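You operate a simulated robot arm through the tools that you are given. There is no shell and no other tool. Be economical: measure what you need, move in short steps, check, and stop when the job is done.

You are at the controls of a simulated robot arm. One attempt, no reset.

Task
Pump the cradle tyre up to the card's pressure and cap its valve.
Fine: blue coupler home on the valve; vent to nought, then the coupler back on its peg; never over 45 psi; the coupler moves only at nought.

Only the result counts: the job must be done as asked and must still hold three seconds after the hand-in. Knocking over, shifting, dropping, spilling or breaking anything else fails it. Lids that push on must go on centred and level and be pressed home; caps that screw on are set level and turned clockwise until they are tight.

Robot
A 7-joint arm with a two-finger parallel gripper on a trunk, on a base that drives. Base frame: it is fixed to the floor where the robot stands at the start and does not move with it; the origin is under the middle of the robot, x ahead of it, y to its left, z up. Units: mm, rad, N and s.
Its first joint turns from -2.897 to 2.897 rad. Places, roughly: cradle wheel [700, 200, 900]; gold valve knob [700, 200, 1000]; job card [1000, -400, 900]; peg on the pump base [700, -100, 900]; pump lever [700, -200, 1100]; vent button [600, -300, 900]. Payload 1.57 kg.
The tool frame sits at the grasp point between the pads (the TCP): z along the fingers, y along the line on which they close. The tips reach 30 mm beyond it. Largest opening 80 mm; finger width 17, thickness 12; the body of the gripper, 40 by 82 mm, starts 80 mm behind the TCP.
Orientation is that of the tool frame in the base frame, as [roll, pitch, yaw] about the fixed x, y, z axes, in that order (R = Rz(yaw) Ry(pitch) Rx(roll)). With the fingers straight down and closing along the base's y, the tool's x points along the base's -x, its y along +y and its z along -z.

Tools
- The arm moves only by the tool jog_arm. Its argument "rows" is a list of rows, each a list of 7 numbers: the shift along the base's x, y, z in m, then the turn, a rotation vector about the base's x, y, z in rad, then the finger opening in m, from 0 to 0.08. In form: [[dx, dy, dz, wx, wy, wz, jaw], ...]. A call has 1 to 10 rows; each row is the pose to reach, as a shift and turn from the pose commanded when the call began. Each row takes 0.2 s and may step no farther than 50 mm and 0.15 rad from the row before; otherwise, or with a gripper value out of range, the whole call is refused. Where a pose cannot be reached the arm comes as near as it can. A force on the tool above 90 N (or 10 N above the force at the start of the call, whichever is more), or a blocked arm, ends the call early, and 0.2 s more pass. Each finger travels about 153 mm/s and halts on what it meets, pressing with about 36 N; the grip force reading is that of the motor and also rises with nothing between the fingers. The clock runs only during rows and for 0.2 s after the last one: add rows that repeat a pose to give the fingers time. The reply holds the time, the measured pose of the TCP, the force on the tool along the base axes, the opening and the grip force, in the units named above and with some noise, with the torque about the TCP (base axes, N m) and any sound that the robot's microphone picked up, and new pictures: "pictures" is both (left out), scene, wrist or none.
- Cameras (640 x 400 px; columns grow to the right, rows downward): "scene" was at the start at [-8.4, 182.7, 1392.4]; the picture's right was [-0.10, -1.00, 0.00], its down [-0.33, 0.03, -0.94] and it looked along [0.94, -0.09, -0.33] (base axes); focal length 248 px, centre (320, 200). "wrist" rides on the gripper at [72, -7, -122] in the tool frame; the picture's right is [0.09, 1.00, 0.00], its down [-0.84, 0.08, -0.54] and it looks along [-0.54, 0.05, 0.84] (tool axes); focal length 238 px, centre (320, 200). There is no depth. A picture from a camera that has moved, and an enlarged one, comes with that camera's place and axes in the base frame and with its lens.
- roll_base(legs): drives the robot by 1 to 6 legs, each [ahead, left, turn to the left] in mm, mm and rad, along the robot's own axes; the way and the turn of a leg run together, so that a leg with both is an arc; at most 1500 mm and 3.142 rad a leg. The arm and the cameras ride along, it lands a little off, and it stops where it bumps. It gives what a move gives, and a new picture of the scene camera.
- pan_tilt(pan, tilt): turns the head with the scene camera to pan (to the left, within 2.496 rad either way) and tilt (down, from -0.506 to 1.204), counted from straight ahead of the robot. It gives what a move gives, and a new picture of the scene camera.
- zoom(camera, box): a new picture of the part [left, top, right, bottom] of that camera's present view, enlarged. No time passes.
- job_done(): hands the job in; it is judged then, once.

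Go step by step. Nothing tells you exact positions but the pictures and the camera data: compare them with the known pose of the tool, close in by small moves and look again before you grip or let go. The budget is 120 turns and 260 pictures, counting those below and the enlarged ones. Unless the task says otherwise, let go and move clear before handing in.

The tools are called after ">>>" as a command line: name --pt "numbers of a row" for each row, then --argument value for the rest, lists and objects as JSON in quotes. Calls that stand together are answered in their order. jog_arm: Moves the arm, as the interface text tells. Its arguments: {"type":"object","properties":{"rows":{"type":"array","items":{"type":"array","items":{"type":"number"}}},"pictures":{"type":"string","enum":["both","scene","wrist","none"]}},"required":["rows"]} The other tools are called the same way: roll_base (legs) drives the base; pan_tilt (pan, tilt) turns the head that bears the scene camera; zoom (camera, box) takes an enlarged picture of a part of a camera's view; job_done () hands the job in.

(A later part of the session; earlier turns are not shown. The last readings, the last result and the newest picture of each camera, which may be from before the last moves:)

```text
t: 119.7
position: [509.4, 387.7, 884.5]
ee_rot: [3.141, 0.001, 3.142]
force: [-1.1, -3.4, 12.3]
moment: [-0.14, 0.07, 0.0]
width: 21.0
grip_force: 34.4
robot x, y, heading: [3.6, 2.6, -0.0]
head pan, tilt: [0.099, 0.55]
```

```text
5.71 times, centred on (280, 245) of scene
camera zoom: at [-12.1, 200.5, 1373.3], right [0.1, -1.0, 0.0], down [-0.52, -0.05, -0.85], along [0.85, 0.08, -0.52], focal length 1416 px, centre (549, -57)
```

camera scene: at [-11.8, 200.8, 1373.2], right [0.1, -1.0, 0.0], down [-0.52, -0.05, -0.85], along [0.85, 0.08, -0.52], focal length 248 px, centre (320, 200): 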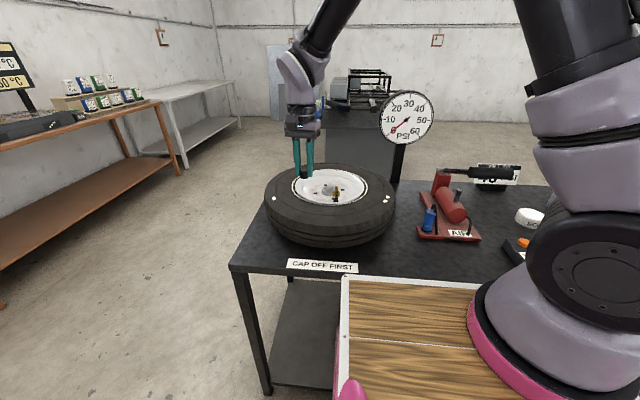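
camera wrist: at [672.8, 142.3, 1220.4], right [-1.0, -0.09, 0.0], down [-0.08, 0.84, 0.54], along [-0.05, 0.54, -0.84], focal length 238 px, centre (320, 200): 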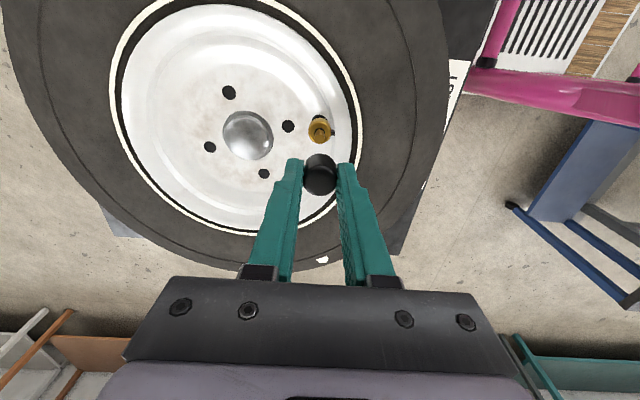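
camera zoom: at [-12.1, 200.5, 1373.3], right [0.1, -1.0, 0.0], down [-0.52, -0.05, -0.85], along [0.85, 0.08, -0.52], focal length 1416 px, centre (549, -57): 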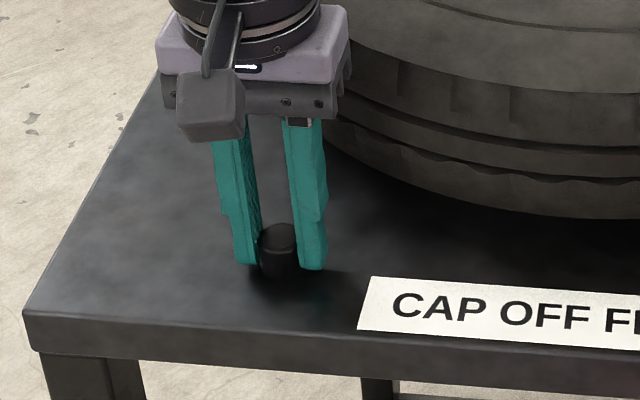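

Released after contact; then I'll move above the valve to inspect and gently test the gold collar itself.

>>> jog_arm --pt "0 0 0 0 0 0 0.03" --pt "0 0 0 0 0 0 0.05" --pt "0 0 0.03 0 0 0 0.05" --pt "0 0 0.075 0 0 0 0.05" --pt "0 0 0.12 0 0 0 0.05" --pt "0 0 0.165 0 0 0 0.05" --pt "0 0 0.205 0 0 0 0.05" --pt "0.03 -0.033 0.205 0 0 0 0.05" --pt "0.06 -0.066 0.205 0 0 0 0.05" --pt "0.09 -0.099 0.205 0 0 0 0.05" --pictures "none"

>>> jog_arm --pt "0.03 -0.033 0 0 0 0 0.05" --pt "0.06 -0.066 0 0 0 0 0.05" --pt "0.068 -0.074 0 0 0 0 0.05" --pt "0.068 -0.074 -0.015 0 0 0 0.05" --pt "0.068 -0.074 -0.015 0 0 0 0.05"

>>> zoom --camera "scene" --box '[315, 165, 355, 207]'

>>> zoom --camera "wrist" --box '[260, 80, 380, 200]'

```text
t: 121.9
position: [598.3, 288.7, 1086.8]
ee_rot: [3.14, 0.001, -3.14]
force: [0.8, 0.6, 0.2]
moment: [-0.01, -0.04, -0.01]
width: 50.1
grip_force: 0.0
robot x, y, heading: [-1.4, -0.1, -0.0]
head pan, tilt: [0.099, 0.55]
```

```text
t: 123.1
position: [667.0, 214.7, 1073.5]
ee_rot: [3.14, 0.001, 3.141]
force: [0.1, -0.7, -0.3]
moment: [0.01, 0.03, 0.03]
width: 50.0
grip_force: 0.1
robot x, y, heading: [-0.2, -0.1, 0.0]
head pan, tilt: [0.099, 0.55]
camera scene: at [-11.8, 200.8, 1373.2], right [0.1, -1.0, 0.0], down [-0.52, -0.05, -0.85], along [0.85, 0.08, -0.52], focal length 248 px, centre (320, 200)
camera wrist: at [594.1, 207.8, 1195.1], right [-0.09, 1.0, 0.0], down [0.84, 0.08, 0.54], along [0.54, 0.05, -0.84], focal length 238 px, centre (320, 200)
```

scene: 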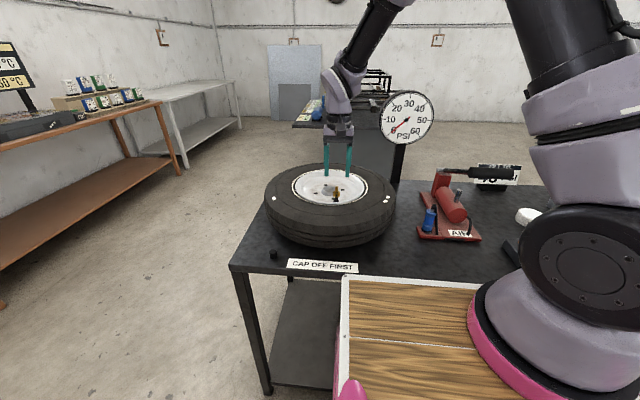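
wrist: 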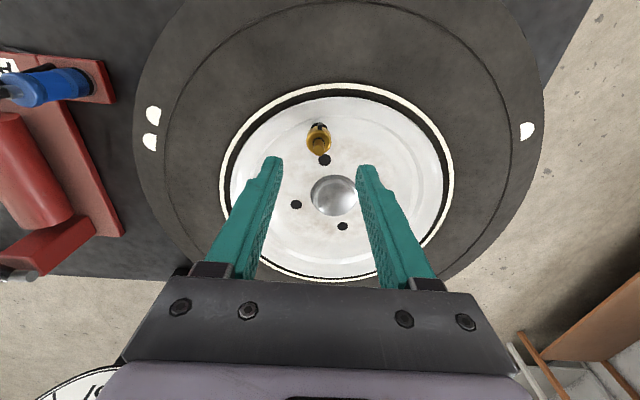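

```text
9.52 times, centred on (335, 186) of scene
camera zoom: at [-11.8, 200.8, 1373.2], right [0.1, -1.0, 0.0], down [-0.52, -0.05, -0.85], along [0.85, 0.08, -0.52], focal length 2359 px, centre (177, 333)
```

zoom: 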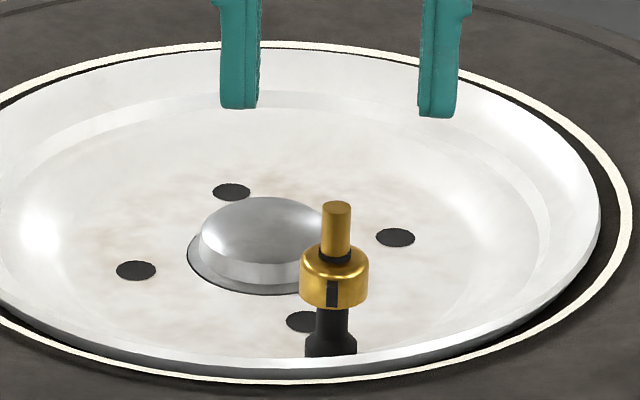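

```text
3.33 times, centred on (320, 140) of wrist
camera zoom: at [594.1, 207.8, 1195.1], right [-0.09, 1.0, 0.0], down [0.84, 0.08, 0.54], along [0.54, 0.05, -0.84], focal length 794 px, centre (320, 400)
```

zoom: 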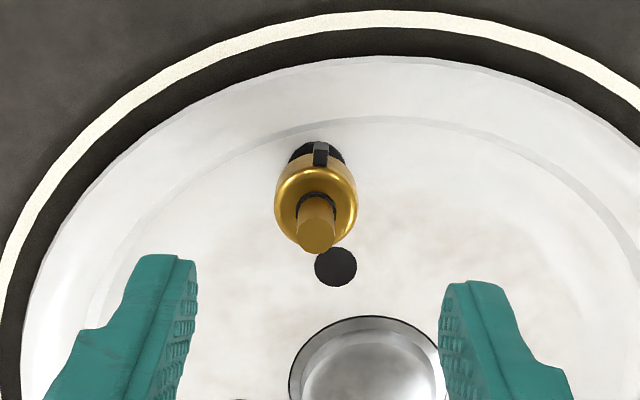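

The valve is centred between the fingers. I lower so the tips span the gold collar, close, and try a very small clockwise turn.

>>> jog_arm --pt "0 0 -0.03 0 0 0 0.045" --pt "0 0 -0.055 0 0 0 0.045" --pt "0 0 -0.064 0 0 0 0.045" --pt "0 0 -0.064 0 0 0 0.03" --pt "0 0 -0.064 0 0 0 0.015" --pt "0 0 -0.064 0 0 0 0.015" --pt "0 0 -0.064 0 0 0 0.015" --pictures "none"

>>> zoom --camera "scene" --box '[322, 175, 350, 207]'

>>> jog_arm --pt "0 0 0 0 0 -0.07 0.015" --pt "0 0 0 0 0 -0.15 0.015" --pt "0 0 0 0 0 -0.15 0.015" --pictures "none"

>>> zoom --camera "scene" --box '[322, 175, 350, 207]'

```text
t: 124.7
position: [667.4, 214.9, 1009.7]
ee_rot: [-3.14, -0.001, 3.141]
force: [-1.5, -11.5, -0.5]
moment: [-0.39, -0.11, 0.01]
width: 22.1
grip_force: 35.5
robot x, y, heading: [0.8, -4.4, -0.0]
head pan, tilt: [0.099, 0.55]
```

```text
12.50 times, centred on (336, 191) of scene
camera zoom: at [-11.8, 200.3, 1373.3], right [0.1, -1.0, 0.0], down [-0.52, -0.05, -0.85], along [0.85, 0.08, -0.52], focal length 3097 px, centre (120, 312)
```

zoom: 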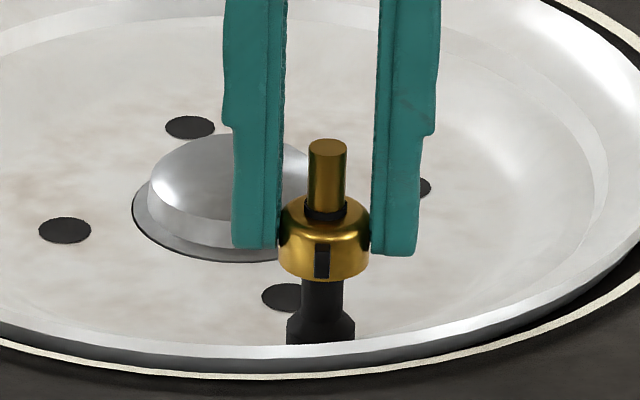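

```text
t: 125.5
position: [668.5, 214.4, 1009.3]
ee_rot: [-3.141, 0.003, 2.991]
force: [4.5, -17.9, 4.1]
moment: [-0.59, -0.36, 0.26]
width: 22.2
grip_force: 35.2
robot x, y, heading: [3.1, -0.3, -0.003]
head pan, tilt: [0.099, 0.55]
```

```text
12.50 times, centred on (336, 191) of scene
camera zoom: at [-11.6, 200.0, 1373.3], right [0.1, -1.0, 0.0], down [-0.52, -0.05, -0.85], along [0.85, 0.08, -0.52], focal length 3097 px, centre (120, 312)
```

zoom: 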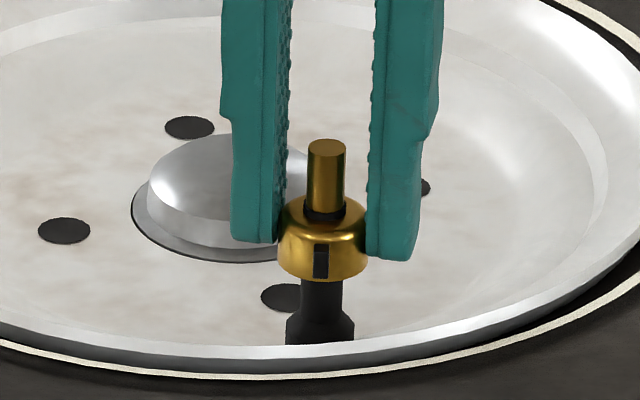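

Clockwise it resists (0.26 N·m) and the mark stays: it's either fixed or already at its closed stop. A tiny counter-clockwise test will tell, listening for any hiss.

>>> jog_arm --pt "0 0 0 0 0 0.08 0.015" --pt "0 0 0 0 0 0.15 0.015" --pt "0 0 0 0 0 0.22 0.015" --pt "0 0 0 0 0 0.3 0.015" --pictures "none"

>>> zoom --camera "scene" --box '[322, 175, 350, 207]'

```text
t: 126.5
position: [667.4, 214.6, 1009.0]
ee_rot: [3.141, 0.0, -2.99]
force: [14.2, -16.9, 6.9]
moment: [-0.57, -0.11, 0.01]
width: 22.2
grip_force: 35.0
robot x, y, heading: [-1.8, -1.2, 0.002]
head pan, tilt: [0.099, 0.55]
```

```text
12.50 times, centred on (336, 191) of scene
camera zoom: at [-11.3, 200.1, 1373.3], right [0.1, -1.0, 0.0], down [-0.52, -0.05, -0.85], along [0.85, 0.09, -0.52], focal length 3097 px, centre (120, 312)
```

zoom: 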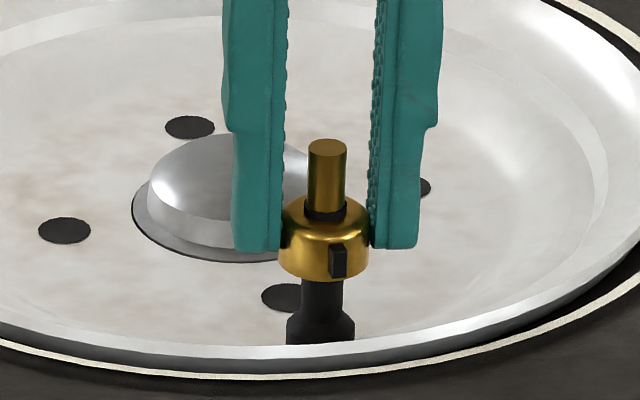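

The collar turned freely counter-clockwise — so it is a real valve knob that was sitting at its clockwise (closed) stop, and no hiss came. I'll open it further and listen; a hiss would mean the tyre has pressure.

>>> jog_arm --pt "0 0 0 0 0 0.14 0.015" --pt "0 0 0 0 0 0.28 0.015" --pt "0 0 0 0 0 0.42 0.015" --pt "0 0 0 0 0 0.42 0.015" --pictures "none"

>>> zoom --camera "scene" --box '[322, 175, 350, 207]'

```text
t: 127.5
position: [667.7, 215.8, 1009.0]
ee_rot: [-3.141, 0.003, -2.573]
force: [16.7, -13.5, 12.0]
moment: [-0.41, -0.46, 0.03]
width: 22.2
grip_force: 34.9
robot x, y, heading: [-1.0, -0.1, -0.001]
head pan, tilt: [0.099, 0.55]
```

```text
12.50 times, centred on (336, 191) of scene
camera zoom: at [-11.5, 200.1, 1373.3], right [0.1, -1.0, 0.0], down [-0.52, -0.05, -0.85], along [0.85, 0.09, -0.52], focal length 3097 px, centre (120, 312)
```

zoom: 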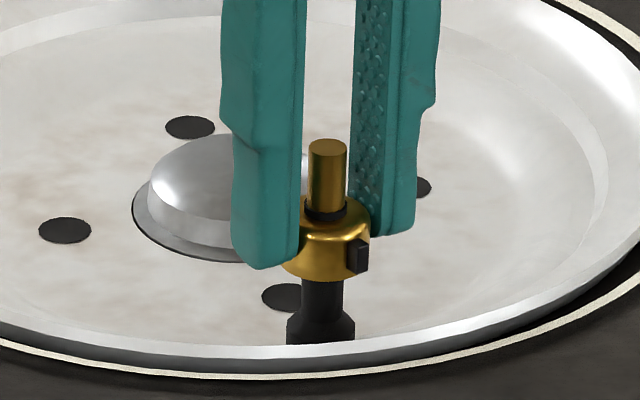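

No hiss; the knob keeps turning. I continue opening to find how far it goes.

>>> jog_arm --pt "0.001 -0.001 0 0 0 0.14 0.015" --pt "0.001 -0.001 0 0 0 0.28 0.015" --pt "0.001 -0.001 0 0 0 0.42 0.015" --pt "0.001 -0.001 0 0 0 0.56 0.015" --pt "0.001 -0.001 0 0 0 0.7 0.015" --pt "0.001 -0.001 0 0 0 0.84 0.015" --pt "0.001 -0.001 0 0 0 0.98 0.015" --pictures "none"

>>> zoom --camera "scene" --box '[322, 175, 350, 207]'

>>> zoom --camera "wrist" --box '[260, 100, 380, 220]'

```text
t: 129.1
position: [667.7, 215.0, 1009.6]
ee_rot: [-3.141, 0.001, -1.589]
force: [5.5, 2.0, 16.5]
moment: [0.32, -0.12, 0.0]
width: 22.2
grip_force: 34.5
robot x, y, heading: [-0.2, 1.6, 0.004]
head pan, tilt: [0.099, 0.55]
```

```text
12.50 times, centred on (336, 191) of scene
camera zoom: at [-12.1, 200.8, 1373.2], right [0.1, -0.99, 0.0], down [-0.52, -0.05, -0.85], along [0.85, 0.08, -0.52], focal length 3097 px, centre (120, 312)
```

zoom: 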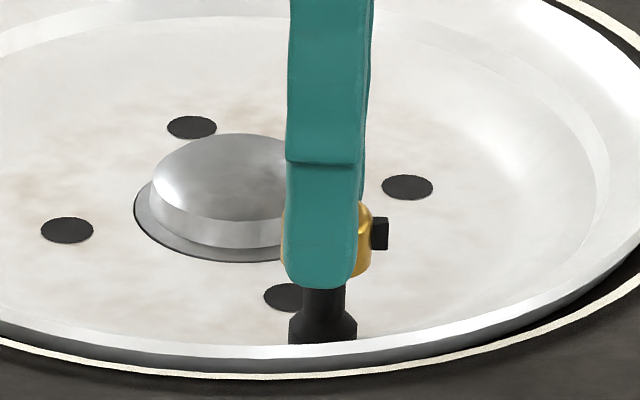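

```text
3.33 times, centred on (320, 160) of wrist
camera zoom: at [671.8, 142.2, 1131.2], right [-1.0, -0.07, 0.0], down [-0.06, 0.84, 0.54], along [-0.04, 0.54, -0.84], focal length 794 px, centre (320, 333)
```

zoom: 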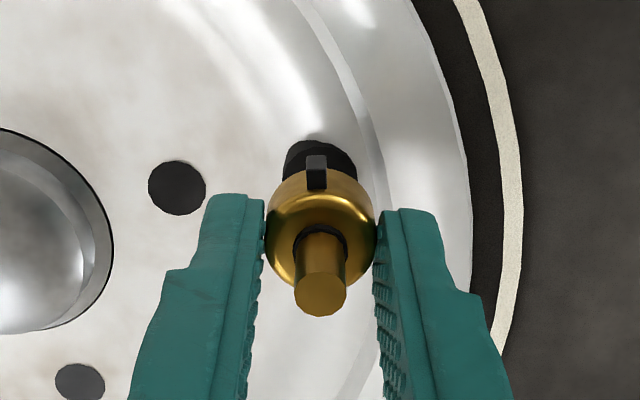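

The upward force has grown steadily while turning, as if the gold part is unscrewing and rising. I release, turn back, and compare its height.

>>> jog_arm --pt "0 0 0 0 0 0 0.03" --pt "0 0 0 0 0 0 0.05" --pt "0 0 0 0 0 -0.145 0.05" --pt "0 0 0 0 0 -0.29 0.05" --pt "0 0 0 0 0 -0.435 0.05" --pt "0 0 0 0 0 -0.58 0.05" --pt "0 0 0 0 0 -0.725 0.05" --pt "0 0 0 0 0 -0.87 0.05" --pt "0 0 0 0 0 -1.015 0.05" --pt "0 0 0 0 0 -1.16 0.05" --pictures "none"

>>> jog_arm --pt "0 0 0 0 0 -0.145 0.05" --pt "0 0 0 0 0 -0.29 0.05" --pt "0 0 0 0 0 -0.435 0.05" --pictures "none"

>>> zoom --camera "scene" --box '[322, 175, 350, 207]'

```text
t: 131.3
position: [667.0, 214.2, 1010.0]
ee_rot: [-3.141, 0.0, -2.754]
force: [-0.2, -0.6, 0.0]
moment: [0.0, 0.03, -0.01]
width: 50.1
grip_force: 0.1
robot x, y, heading: [-1.3, -0.9, -0.0]
head pan, tilt: [0.099, 0.55]
```

```text
t: 132.1
position: [667.4, 213.9, 1009.1]
ee_rot: [3.141, 0.001, 3.096]
force: [0.6, -0.2, -1.0]
moment: [0.0, 0.0, 0.02]
width: 50.1
grip_force: 0.1
robot x, y, heading: [0.1, -1.0, -0.004]
head pan, tilt: [0.099, 0.55]
```

```text
12.50 times, centred on (336, 191) of scene
camera zoom: at [-11.7, 200.8, 1373.2], right [0.1, -1.0, 0.0], down [-0.52, -0.05, -0.85], along [0.85, 0.08, -0.52], focal length 3097 px, centre (120, 312)
```

zoom: 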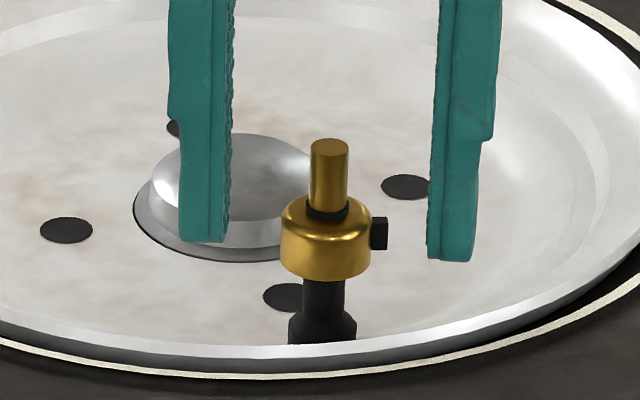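

The gold part hasn't risen; it's a rotary knob, now turned 90° open, with no hiss. So the tyre was probably shut off while I pumped. I'll refit the coupler with the knob open and read the gauge. Going back to the coupler.

>>> jog_arm --pt "0 0 0.04 0 0 0 0.05" --pt "0 0 0.085 0 0 0 0.05" --pt "0 0 0.125 0 0 0 0.06" --pt "-0.001 -0.043 0.125 0 0 -0.145 0.06" --pt "-0.002 -0.086 0.125 0 0 -0.29 0.06" --pt "-0.003 -0.129 0.125 0 0 -0.435 0.06" --pt "-0.004 -0.172 0.125 0 0 -0.58 0.06" --pt "-0.005 -0.215 0.125 0 0 -0.725 0.06" --pt "-0.006 -0.258 0.125 0 0 -0.87 0.06" --pt "-0.007 -0.296 0.125 0 0 -1.015 0.06" --pictures "none"

>>> jog_arm --pt "0 0 0 0 0 -0.145 0.06" --pt "0 0 0 0 0 -0.29 0.06" --pt "0 0 0 0 0 -0.435 0.06" --pt "0 0 0 0 0 -0.51 0.06" --pt "0 0 -0.04 0 0 -0.51 0.06" --pt "0 0 -0.08 0 0 -0.51 0.06" --pt "0 0 -0.12 0 0 -0.51 0.06" --pt "0 0 -0.16 0 0 -0.51 0.06"

>>> zoom --camera "wrist" --box '[250, 90, 390, 230]'

>>> zoom --camera "scene" --box '[400, 180, 480, 250]'

```text
t: 134.3
position: [660.5, -82.5, 1134.7]
ee_rot: [-3.14, 0.001, 2.079]
force: [0.8, 0.4, 0.1]
moment: [-0.03, -0.02, 0.01]
width: 60.0
grip_force: 0.0
robot x, y, heading: [4.8, -0.5, 0.001]
head pan, tilt: [0.099, 0.55]
```

```text
t: 136.1
position: [658.8, -82.2, 972.7]
ee_rot: [3.141, 0.0, 1.573]
force: [-0.6, -0.5, 0.2]
moment: [-0.01, 0.02, 0.01]
width: 60.0
grip_force: 0.0
robot x, y, heading: [1.7, -0.4, 0.0]
head pan, tilt: [0.099, 0.55]
camera scene: at [-12.3, 200.8, 1373.2], right [0.1, -1.0, 0.0], down [-0.52, -0.05, -0.85], along [0.85, 0.08, -0.52], focal length 248 px, centre (320, 200)
camera wrist: at [652.3, -11.2, 1095.0], right [1.0, 0.09, 0.0], down [0.08, -0.84, 0.54], along [0.05, -0.54, -0.84], focal length 238 px, centre (320, 200)
```

scene: 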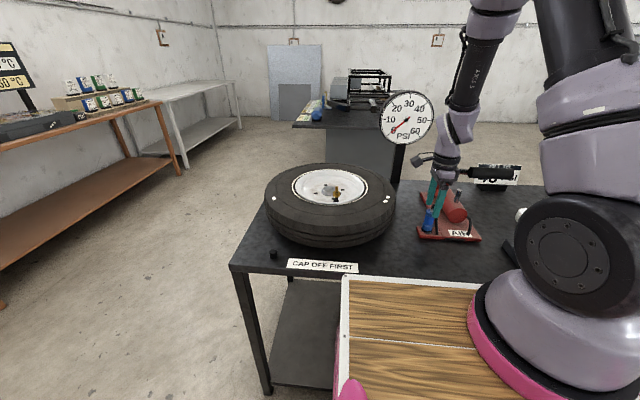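
wrist: 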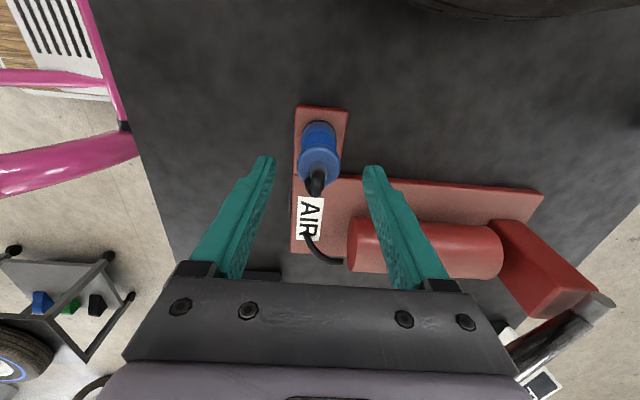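

```text
2.86 times, centred on (320, 160) of wrist
camera zoom: at [652.3, -11.2, 1095.0], right [1.0, 0.09, 0.0], down [0.08, -0.84, 0.54], along [0.05, -0.54, -0.84], focal length 681 px, centre (320, 314)
```

zoom: 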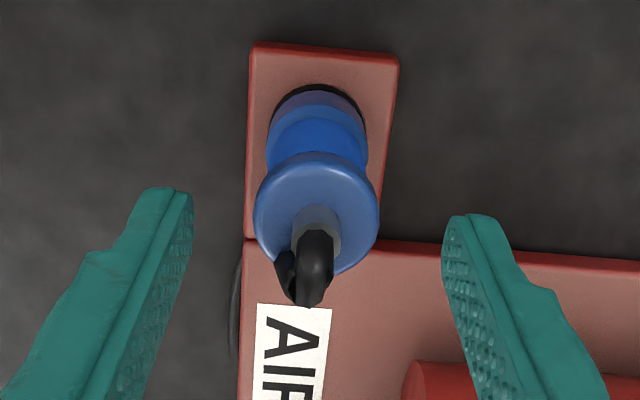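

```text
5.71 times, centred on (440, 215) of scene
camera zoom: at [-12.3, 200.8, 1373.2], right [0.1, -1.0, 0.0], down [-0.52, -0.05, -0.85], along [0.85, 0.08, -0.52], focal length 1416 px, centre (-366, 114)
```

zoom: 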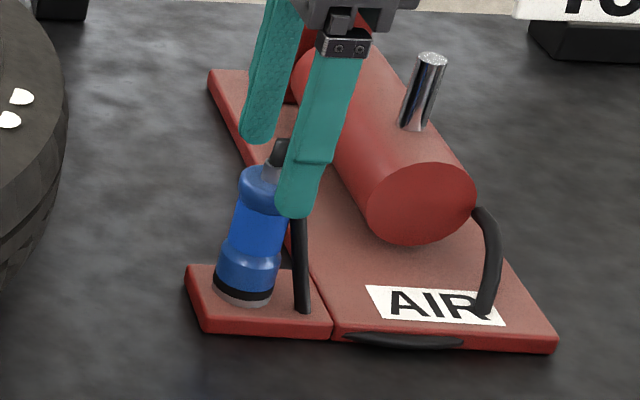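

Descending, gripping and lifting the coupler (gauge at 0), then carrying it above the valve.

>>> jog_arm --pt "0 0 -0.03 0 0 0 0.06" --pt "0 0 -0.0655 0 0 0 0.06" --pt "0 0 -0.0655 0 0 0 0.04" --pt "0 0 -0.0655 0 0 0 0.02" --pt "0 0 -0.0655 0 0 0 0.02" --pt "0 0 -0.0655 0 0 0 0.02" --pt "0 0 -0.035 0 0 0 0.02" --pt "0 0 0.01 0 0 0 0.02" --pt "0 0 0.055 0 0 0 0.02" --pt "0 0 0.1 0 0 0 0.02" --pictures "none"

>>> jog_arm --pt "0.001 0.03 0.015 0 0 0 0.02" --pt "0.002 0.065 0.02 0 0 0 0.02" --pt "0.003 0.1 0.02 0 0 0 0.02" --pt "0.004 0.135 0.02 0 0 0 0.02" --pt "0.005 0.17 0.02 0 0 0 0.02" --pt "0.006 0.205 0.02 0 0 0 0.02" --pt "0.007 0.24 0.02 0 0 0 0.02" --pt "0.008 0.275 0.02 0 0 0 0.02" --pt "0.008 0.297 0.005 0 0 0 0.02" --pt "0.008 0.297 -0.02 0 0 0 0.02" --pictures "none"

>>> zoom --camera "scene" --box '[318, 155, 356, 207]'

>>> zoom --camera "wrist" --box '[280, 110, 360, 210]'

```text
t: 138.3
position: [660.0, -81.1, 1075.1]
ee_rot: [-3.14, -0.001, 1.573]
force: [1.1, 0.1, -2.1]
moment: [0.01, 0.06, 0.04]
width: 30.5
grip_force: 35.2
robot x, y, heading: [1.1, 1.2, 0.0]
head pan, tilt: [0.099, 0.55]
```

```text
t: 140.5
position: [668.1, 214.9, 1054.8]
ee_rot: [-3.14, 0.0, 1.571]
force: [-0.7, -0.5, -0.3]
moment: [0.03, -0.02, -0.04]
width: 30.1
grip_force: 36.1
robot x, y, heading: [-0.8, 1.1, -0.003]
head pan, tilt: [0.099, 0.55]
```

```text
7.69 times, centred on (337, 181) of scene
camera zoom: at [-11.9, 200.7, 1373.2], right [0.1, -1.0, 0.0], down [-0.52, -0.05, -0.85], along [0.85, 0.08, -0.52], focal length 1906 px, centre (189, 346)
```

zoom: 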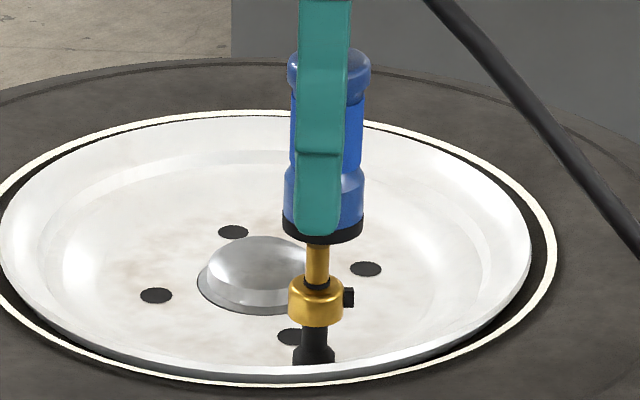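

```text
4.00 times, centred on (320, 160) of wrist
camera zoom: at [660.9, 286.0, 1176.3], right [1.0, 0.09, 0.0], down [0.08, -0.84, 0.54], along [0.05, -0.54, -0.84], focal length 953 px, centre (320, 360)
```

zoom: 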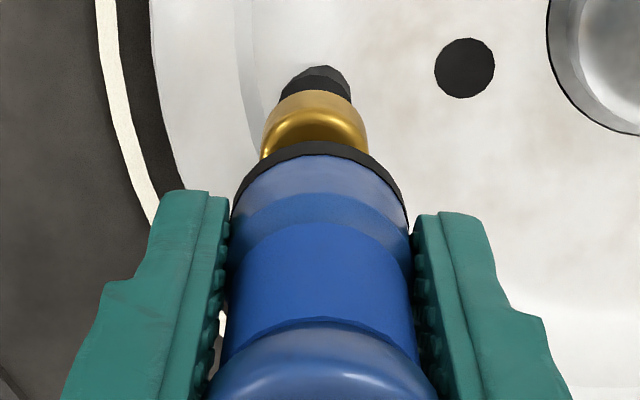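

Correction of -0.8 mm x and +1.3 mm y, then down onto the tip until the stop.

>>> jog_arm --pt "-0.0008 0.0013 0 0 0 0 0.02" --pt "-0.0008 0.0013 -0.006 0 0 0 0.02" --pt "-0.0008 0.0013 -0.012 0 0 0 0.02" --pt "-0.0008 0.0013 -0.018 0 0 0 0.02" --pt "-0.0008 0.0013 -0.023 0 0 0 0.02" --pt "-0.0008 0.0013 -0.026 0 0 0 0.02" --pt "-0.0008 0.0013 -0.029 0 0 0 0.02" --pt "-0.0008 0.0013 -0.031 0 0 0 0.02" --pt "-0.0008 0.0013 -0.031 0 0 0 0.02" --pictures "none"

>>> zoom --camera "scene" --box '[322, 180, 350, 207]'

>>> zoom --camera "scene" --box '[370, 80, 445, 150]'

```text
t: 142.5
position: [667.0, 217.0, 1022.4]
ee_rot: [3.139, -0.002, 1.573]
force: [-0.9, -0.9, 8.3]
moment: [-0.02, -0.02, 0.0]
width: 30.2
grip_force: 36.5
robot x, y, heading: [1.2, 0.6, 0.0]
head pan, tilt: [0.099, 0.55]
```

```text
14.81 times, centred on (336, 194) of scene
camera zoom: at [-12.0, 200.7, 1373.2], right [0.1, -1.0, 0.0], down [-0.52, -0.05, -0.85], along [0.85, 0.08, -0.52], focal length 3670 px, centre (83, 296)
```

zoom: 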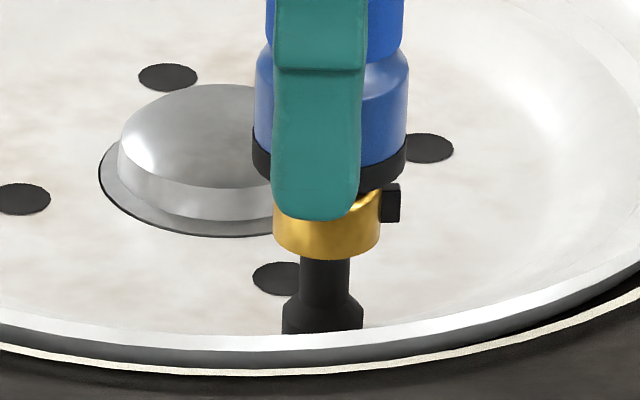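

```text
5.71 times, centred on (408, 115) of scene
camera zoom: at [-12.0, 200.7, 1373.2], right [0.1, -1.0, 0.0], down [-0.52, -0.05, -0.85], along [0.85, 0.08, -0.52], focal length 1416 px, centre (-180, 686)
```

zoom: 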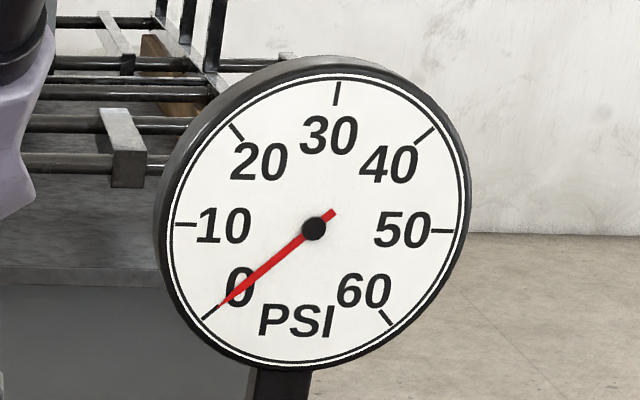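

Contact; pressing it home and checking the gauge (still 0).

>>> jog_arm --pt "0 0 -0.002 0 0 0 0.02" --pt "0 0 -0.004 0 0 0 0.02" --pt "0 0 -0.005 0 0 0 0.02" --pt "0 0 -0.005 0 0 0 0.02" --pictures "none"

>>> zoom --camera "scene" --box '[322, 180, 350, 207]'

>>> jog_arm --pt "0 0 0.005 0 0 0 0.03" --pt "0 0 0.005 0 0 0 0.06" --pt "0 0 0.03 0 0 0 0.06" --pt "0 0 0.075 0 0 0 0.06" --pt "0 0 0.12 0 0 0 0.06" --pt "0 -0.03 0.15 0 0 0 0.06" --pt "0 -0.07 0.175 0 0 0 0.07" --pt "-0.008 -0.112 0.185 0 0 0 0.078" --pt "-0.016 -0.157 0.185 0 0 0 0.078" --pt "-0.024 -0.202 0.185 0 0 0 0.078" --pictures "none"

>>> zoom --camera "scene" --box '[310, 80, 450, 210]'

```text
t: 143.5
position: [668.8, 215.9, 1020.6]
ee_rot: [3.138, -0.001, 1.572]
force: [-6.0, -1.9, 51.6]
moment: [-0.17, 0.15, -0.04]
width: 30.7
grip_force: 36.0
robot x, y, heading: [1.9, 1.2, 0.001]
head pan, tilt: [0.099, 0.55]
```

```text
14.81 times, centred on (336, 194) of scene
camera zoom: at [-13.5, 200.2, 1373.3], right [0.1, -1.0, 0.0], down [-0.52, -0.05, -0.85], along [0.85, 0.08, -0.52], focal length 3670 px, centre (83, 296)
```

zoom: 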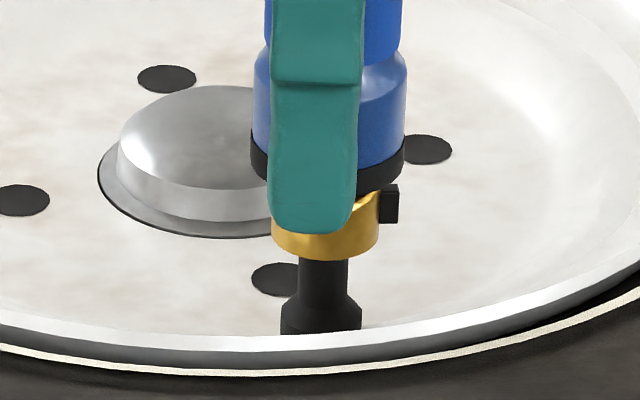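

```text
t: 145.7
position: [645.5, 16.2, 1203.0]
ee_rot: [-3.14, -0.001, 1.575]
force: [0.2, 0.6, -0.1]
moment: [-0.05, 0.01, 0.04]
width: 78.0
grip_force: 0.0
robot x, y, heading: [-2.1, -0.0, 0.002]
head pan, tilt: [0.099, 0.55]
```

```text
3.08 times, centred on (380, 145) of scene
camera zoom: at [-11.8, 201.4, 1373.1], right [0.1, -0.99, 0.0], down [-0.52, -0.05, -0.85], along [0.85, 0.09, -0.52], focal length 762 px, centre (135, 369)
```

zoom: 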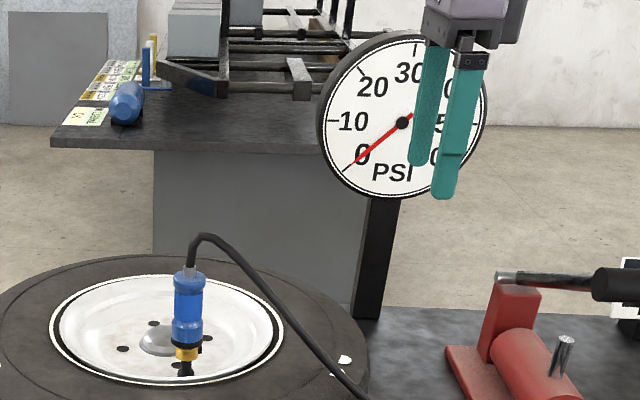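

Seated again, gauge 0. Now over the lever: straddle the handle and give a small push, then read the gauge.

>>> jog_arm --pt "-0.006 -0.045 0 0 0 0 0.078" --pt "-0.012 -0.09 0 0 0 0 0.078" --pt "-0.018 -0.135 0 0 0 0 0.078" --pt "-0.024 -0.18 0 0 0 0 0.078" --pt "-0.0295 -0.225 0 0 0 0 0.078" --pt "-0.0295 -0.232 0 0 0 0 0.078" --pt "-0.0295 -0.232 -0.05 0 0 0 0.078" --pt "-0.0295 -0.232 -0.1 0 0 0 0.078" --pt "-0.0295 -0.232 -0.15 0 0 0 0.078" --pt "-0.0295 -0.232 -0.155 0 0 0 0.078" --pictures "wrist"

>>> pan_tilt --pan -0.3 --tilt 0.45

>>> jog_arm --pt "-0.001 0 -0.015 0 0 0 0.078" --pt "-0.003 0 -0.03 0 0 0 0.078" --pt "-0.004 0 -0.04 0 0 0 0.078" --pt "-0.004 0 -0.04 0 0 0 0.078" --pictures "none"

>>> zoom --camera "scene" --box '[260, 110, 430, 230]'

```text
t: 147.9
position: [613.5, -218.0, 1048.8]
ee_rot: [-3.141, 0.001, 1.571]
force: [0.5, 0.1, 0.2]
moment: [0.0, -0.01, -0.02]
width: 77.7
grip_force: 0.1
robot x, y, heading: [-3.0, 2.5, 0.004]
head pan, tilt: [0.099, 0.55]
camera wrist: at [606.4, -147.4, 1169.9], right [1.0, 0.09, 0.0], down [0.08, -0.84, 0.54], along [0.05, -0.54, -0.84], focal length 238 px, centre (320, 200)
```

wrist: 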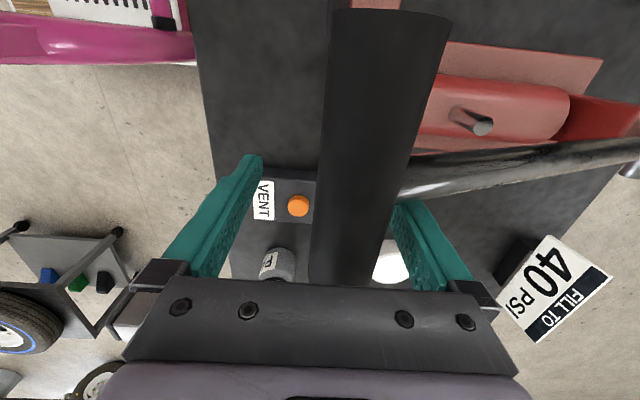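

```text
t: 148.8
position: [615.3, -217.4, 1048.4]
ee_rot: [-3.14, 0.0, 1.573]
force: [0.1, 0.5, -0.6]
moment: [0.03, -0.04, 0.01]
width: 78.1
grip_force: 0.1
robot x, y, heading: [-1.1, 1.3, 0.003]
head pan, tilt: [-0.3, 0.45]
camera scene: at [-13.3, 164.7, 1382.3], right [-0.29, -0.96, 0.0], down [-0.42, 0.13, -0.9], along [0.86, -0.27, -0.44], focal length 248 px, centre (320, 200)
```

scene: 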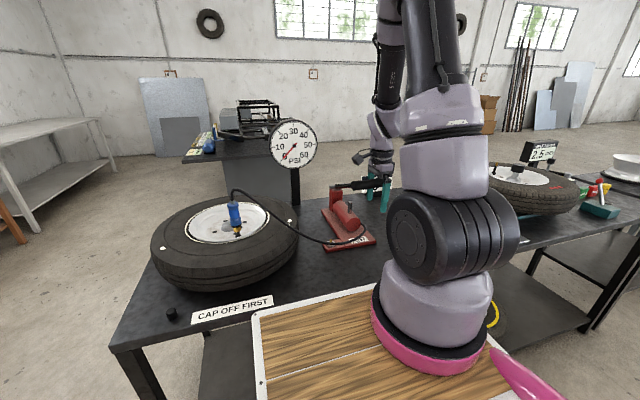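

```text
t: 149.8
position: [609.5, -217.4, 1009.0]
ee_rot: [3.141, -0.001, 1.573]
force: [0.8, -0.8, 0.6]
moment: [0.07, 0.02, 0.0]
width: 78.2
grip_force: 0.0
robot x, y, heading: [-1.8, -0.0, 0.006]
head pan, tilt: [-0.3, 0.45]
```

```text
3.33 times, centred on (345, 170) of scene
camera zoom: at [-13.3, 164.6, 1382.3], right [-0.3, -0.96, 0.0], down [-0.42, 0.13, -0.9], along [0.86, -0.27, -0.44], focal length 826 px, centre (237, 300)
```

zoom: 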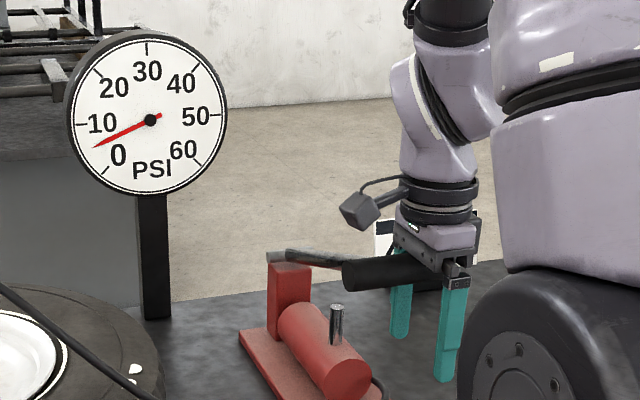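

Gauge jumped to about 5 psi, exactly as the first time — so the tyre is not at 40. Now a full stroke to compare the rate with the knob open.

>>> jog_arm --pt "-0.002 0 -0.03 0 0 0 0.078" --pt "-0.001 0 -0.06 0 0 0 0.078" --pt "0 0 -0.079 0 0 0 0.078" --pt "0 0 -0.079 0 0 0 0.078" --pictures "none"

>>> zoom --camera "scene" --box '[260, 110, 330, 180]'

>>> jog_arm --pt "0 0 0.045 0 0 0 0.078" --pt "0.002 0 0.09 0 0 0 0.078" --pt "0.006 0 0.118 0 0 0 0.078" --pt "0.006 0 0.118 0 0 0 0.078" --pt "0.004 0 0.085 0 0 0 0.078" --pt "0.001 0 0.05 0 0 0 0.078" --pt "0 0 0.02 0 0 0 0.078" --pt "0 0 0 0 0 0 0.078" --pt "0 0 0 0 0 0 0.078" --pictures "none"

>>> zoom --camera "scene" --box '[260, 110, 330, 180]'

```text
t: 150.8
position: [611.9, -218.3, 928.9]
ee_rot: [-3.142, 0.0, 1.573]
force: [-2.0, -1.4, 2.7]
moment: [0.13, -0.1, 0.02]
width: 78.4
grip_force: 0.2
robot x, y, heading: [0.2, -1.2, 0.003]
head pan, tilt: [-0.3, 0.45]
```

```text
5.71 times, centred on (295, 145) of scene
camera zoom: at [-13.5, 164.6, 1382.3], right [-0.3, -0.96, 0.0], down [-0.42, 0.13, -0.9], along [0.86, -0.27, -0.44], focal length 1416 px, centre (463, 514)
```

zoom: 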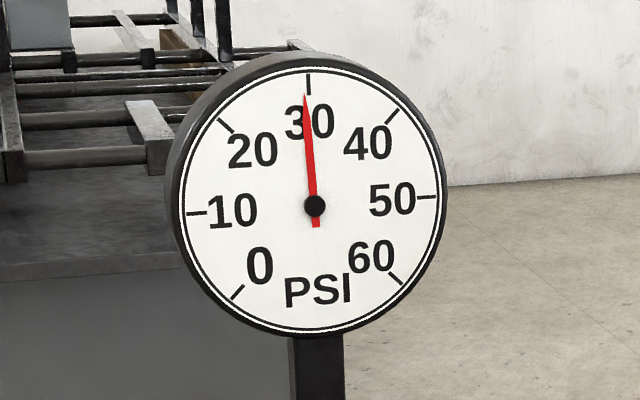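

```text
t: 152.8
position: [610.7, -218.5, 929.2]
ee_rot: [-3.141, 0.0, 1.572]
force: [-1.1, -1.3, 2.5]
moment: [0.14, -0.1, -0.03]
width: 78.0
grip_force: 0.1
robot x, y, heading: [1.0, 1.9, 0.002]
head pan, tilt: [-0.3, 0.45]
```

```text
5.71 times, centred on (295, 145) of scene
camera zoom: at [-13.5, 164.6, 1382.3], right [-0.3, -0.96, 0.0], down [-0.42, 0.13, -0.9], along [0.86, -0.27, -0.44], focal length 1416 px, centre (463, 514)
```

zoom: 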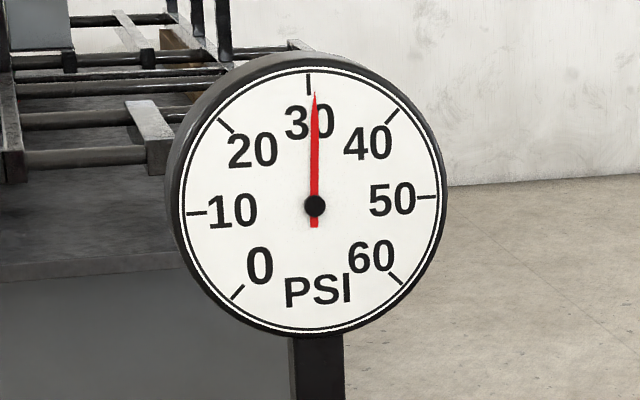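

Very informative: the line jumped straight to ~29 psi and then crept, so the tyre did hold my 40 psi fill, and turning the gold knob bled it down — it's a bleed knob that must be shut. I'll vent the line, take the coupler off, close the knob, then refill. Going to the vent now.

>>> jog_arm --pt "0.004 0 0.045 0 0 0 0.078" --pt "0.005 0 0.09 0 0 0 0.078" --pt "0.005 0 0.135 0 0 0 0.078" --pt "0.005 0 0.18 0 0 0 0.078" --pt "0.005 0 0.225 0 0 0 0.078" --pt "0.005 0 0.251 0 0 0 0.078" --pt "-0.003 -0.04 0.251 0 0 0 0.04" --pt "-0.01 -0.08 0.251 0 0 0 0" --pt "-0.016 -0.1175 0.251 0 0 0 0" --pt "-0.016 -0.1175 0.21 0 0 0 0" --pictures "none"

>>> jog_arm --pt "0 0 -0.045 0 0 0 0" --pt "0 0 -0.09 0 0 0 0" --pt "0 0 -0.135 0 0 0 0" --pt "0 0 -0.18 0 0 0 0" --pt "0 0 -0.205 0 0 0 0" --pt "0 0 -0.214 0 0 0 0" --pt "0 0 -0.219 0 0 0 0" --pt "0 0 -0.222 0 0 0 0" --pt "0 0 -0.222 0 0 0 0" --pictures "none"

>>> zoom --camera "scene" --box '[260, 110, 330, 180]'

```text
t: 155.0
position: [594.4, -336.4, 1139.6]
ee_rot: [-3.141, 0.0, 1.571]
force: [-0.5, -0.5, -0.7]
moment: [-0.03, -0.01, -0.02]
width: 0.0
grip_force: 21.3
robot x, y, heading: [-1.4, 2.2, 0.001]
head pan, tilt: [-0.3, 0.45]
```

```text
t: 157.0
position: [593.8, -336.2, 918.4]
ee_rot: [3.14, 0.002, 1.571]
force: [-3.2, -2.9, 22.9]
moment: [-0.13, 0.13, 0.02]
width: 0.1
grip_force: 21.6
robot x, y, heading: [0.4, -1.8, -0.0]
head pan, tilt: [-0.3, 0.45]
heard: click
```

```text
5.71 times, centred on (295, 145) of scene
camera zoom: at [-14.1, 164.9, 1382.2], right [-0.3, -0.96, 0.0], down [-0.42, 0.13, -0.9], along [0.86, -0.27, -0.43], focal length 1416 px, centre (463, 514)
```

zoom: 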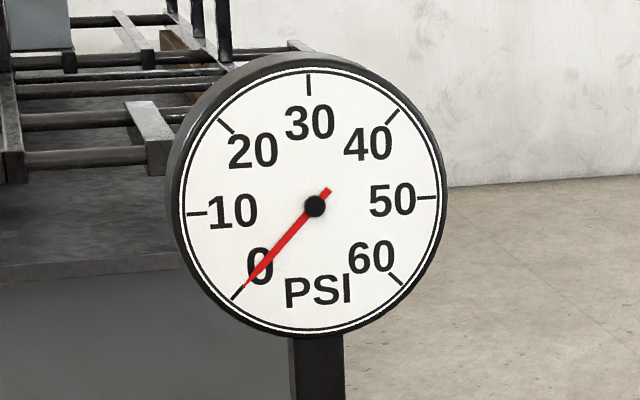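

Line at 0. Returning above the coupler and descending around it.

>>> jog_arm --pt "0 0 0.03 0 0 0 0" --pt "0 0 0.075 0 0 0 0" --pt "0 0 0.12 0 0 0 0" --pt "0 0 0.165 0 0 0 0" --pt "0 0 0.21 0 0 0 0" --pt "0 0 0.255 0 0 0 0" --pt "0 0 0.273 0 0 0 0" --pt "0.006 0.045 0.273 0 0 0 0.02" --pt "0.012 0.09 0.273 0 0 0 0.04" --pt "0.018 0.135 0.273 0 0 0 0.06" --pictures "none"

>>> jog_arm --pt "0.006 0.045 0 0 0 0 0.06" --pt "0.012 0.09 0 0 0 0 0.06" --pt "0.018 0.135 0 0 0 0 0.06" --pt "0.024 0.18 0 0 0 0 0.06" --pt "0.03 0.225 0 0 0 0 0.06" --pt "0.036 0.27 0 0 0 0 0.06" --pt "0.042 0.315 0 0 0 0 0.06" --pt "0.048 0.36 0 0 0 0 0.06" --pt "0.0545 0.405 0 0 0 0 0.06" --pt "0.0545 0.4155 0 0 0 0 0.06" --pictures "none"

>>> jog_arm --pt "0 0 -0.045 0 0 0 0.06" --pt "0 0 -0.09 0 0 0 0.06" --pt "0 0 -0.13 0 0 0 0.06" --pt "0 0 -0.163 0 0 0 0.06" --pt "0 0 -0.163 0 0 0 0.06" --pictures "wrist"

```text
t: 159.2
position: [611.8, -199.9, 1190.8]
ee_rot: [3.141, -0.001, 1.57]
force: [-0.2, -0.9, 0.7]
moment: [0.05, 0.0, -0.02]
width: 60.2
grip_force: 0.1
robot x, y, heading: [-0.4, -0.8, -0.005]
head pan, tilt: [-0.3, 0.45]
```

```text
t: 161.4
position: [665.7, 213.2, 1190.0]
ee_rot: [-3.141, 0.001, 1.571]
force: [0.3, -1.0, -0.2]
moment: [0.02, -0.01, 0.01]
width: 59.9
grip_force: 0.0
robot x, y, heading: [-0.9, -0.9, 0.0]
head pan, tilt: [-0.3, 0.45]
```

```text
t: 162.6
position: [666.2, 215.7, 1026.8]
ee_rot: [3.141, 0.002, 1.571]
force: [0.5, -0.1, 0.0]
moment: [-0.02, -0.03, -0.01]
width: 59.9
grip_force: 0.1
robot x, y, heading: [2.7, -1.2, -0.001]
head pan, tilt: [-0.3, 0.45]
camera wrist: at [659.0, 286.2, 1149.4], right [1.0, 0.09, 0.0], down [0.08, -0.84, 0.54], along [0.05, -0.54, -0.84], focal length 238 px, centre (320, 200)
```

wrist: 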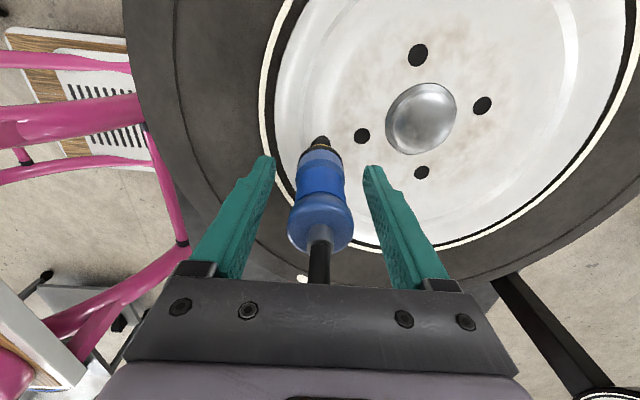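

Well centred. Gripping, lifting, carrying to the peg and stopping just above it.

>>> jog_arm --pt "0 0 0 0 0 0 0.04" --pt "0 0 0 0 0 0 0.02" --pt "0 0 0 0 0 0 0.02" --pt "0 0 0 0 0 0 0.02" --pt "0 0 0.02 0 0 0 0.02" --pt "0 0 0.05 0 0 0 0.02" --pt "0 0 0.07 0 0 0 0.02" --pt "-0.001 -0.035 0.07 0 0 0 0.02" --pt "-0.002 -0.07 0.07 0 0 0 0.02" --pt "-0.003 -0.105 0.07 0 0 0 0.02" --pictures "none"

>>> jog_arm --pt "-0.001 -0.035 0 0 0 0 0.02" --pt "-0.002 -0.07 0 0 0 0 0.02" --pt "-0.003 -0.105 0 0 0 0 0.02" --pt "-0.004 -0.14 0 0 0 0 0.02" --pt "-0.0045 -0.175 0 0 0 0 0.02" --pt "-0.0045 -0.192 0 0 0 0 0.02" --pt "-0.0045 -0.192 -0.045 0 0 0 0.02" --pt "-0.0045 -0.192 -0.09 0 0 0 0.02" --pt "-0.0045 -0.192 -0.135 0 0 0 0.02" --pt "-0.0045 -0.192 -0.162 0 0 0 0.02" --pictures "none"

>>> zoom --camera "scene" --box '[335, 215, 375, 255]'

>>> zoom --camera "wrist" --box '[270, 90, 370, 190]'

```text
t: 164.8
position: [662.1, 111.7, 1097.9]
ee_rot: [3.141, 0.0, 1.573]
force: [0.2, 0.0, -1.8]
moment: [-0.01, -0.03, 0.02]
width: 30.3
grip_force: 36.1
robot x, y, heading: [-0.1, -1.6, -0.0]
head pan, tilt: [-0.3, 0.45]
```

```text
t: 167.0
position: [657.9, -81.7, 935.9]
ee_rot: [3.14, 0.0, 1.574]
force: [-0.1, -0.4, -1.3]
moment: [-0.02, -0.03, 0.01]
width: 30.5
grip_force: 36.1
robot x, y, heading: [-5.0, -3.6, 0.001]
head pan, tilt: [-0.3, 0.45]
```

```text
10.00 times, centred on (355, 235) of scene
camera zoom: at [-13.7, 164.7, 1382.3], right [-0.3, -0.96, 0.0], down [-0.42, 0.13, -0.9], along [0.86, -0.27, -0.43], focal length 2477 px, centre (-30, -150)
```

zoom: 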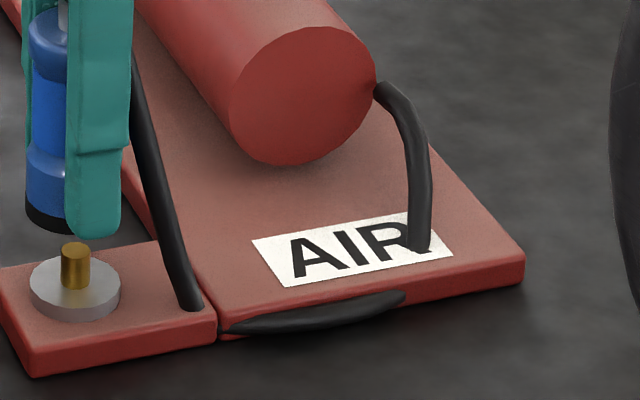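

```text
4.00 times, centred on (320, 140) of wrist
camera zoom: at [651.4, -10.4, 1057.1], right [1.0, 0.09, 0.0], down [0.08, -0.84, 0.54], along [0.05, -0.54, -0.84], focal length 953 px, centre (320, 440)
```

zoom: 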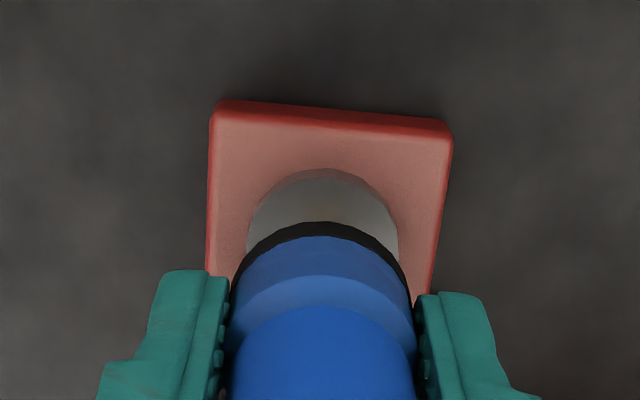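

Shifting -1.2 mm y, +0.5 mm x; seating on the peg, releasing and rising.

>>> jog_arm --pt "0.0005 -0.0012 0 0 0 0 0.02" --pt "0.0005 -0.0012 -0.008 0 0 0 0.02" --pt "0.0005 -0.0012 -0.016 0 0 0 0.02" --pt "0.0005 -0.0012 -0.022 0 0 0 0.02" --pt "0.0005 -0.0012 -0.026 0 0 0 0.02" --pt "0.0005 -0.0012 -0.028 0 0 0 0.02" --pt "0.0005 -0.0012 -0.028 0 0 0 0.02" --pictures "none"

>>> zoom --camera "scene" --box '[335, 215, 375, 255]'

```text
t: 168.6
position: [661.3, -83.0, 907.1]
ee_rot: [-3.141, -0.001, 1.571]
force: [-0.9, -0.6, -1.0]
moment: [-0.04, -0.01, -0.02]
width: 30.0
grip_force: 35.9
robot x, y, heading: [-3.6, -1.6, 0.001]
head pan, tilt: [-0.3, 0.45]
```

```text
10.00 times, centred on (355, 235) of scene
camera zoom: at [-13.3, 164.6, 1382.3], right [-0.3, -0.96, 0.0], down [-0.42, 0.13, -0.9], along [0.86, -0.27, -0.44], focal length 2477 px, centre (-30, -150)
```

zoom: 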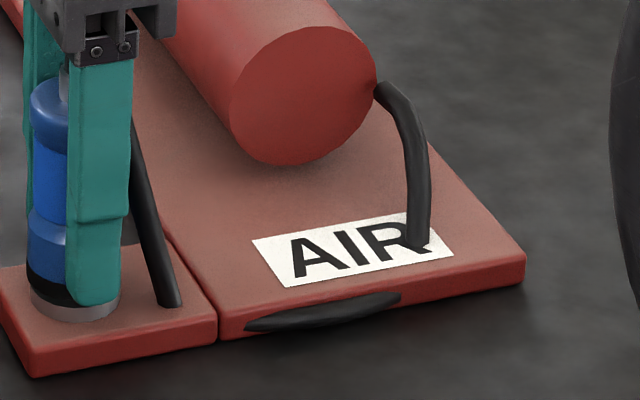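

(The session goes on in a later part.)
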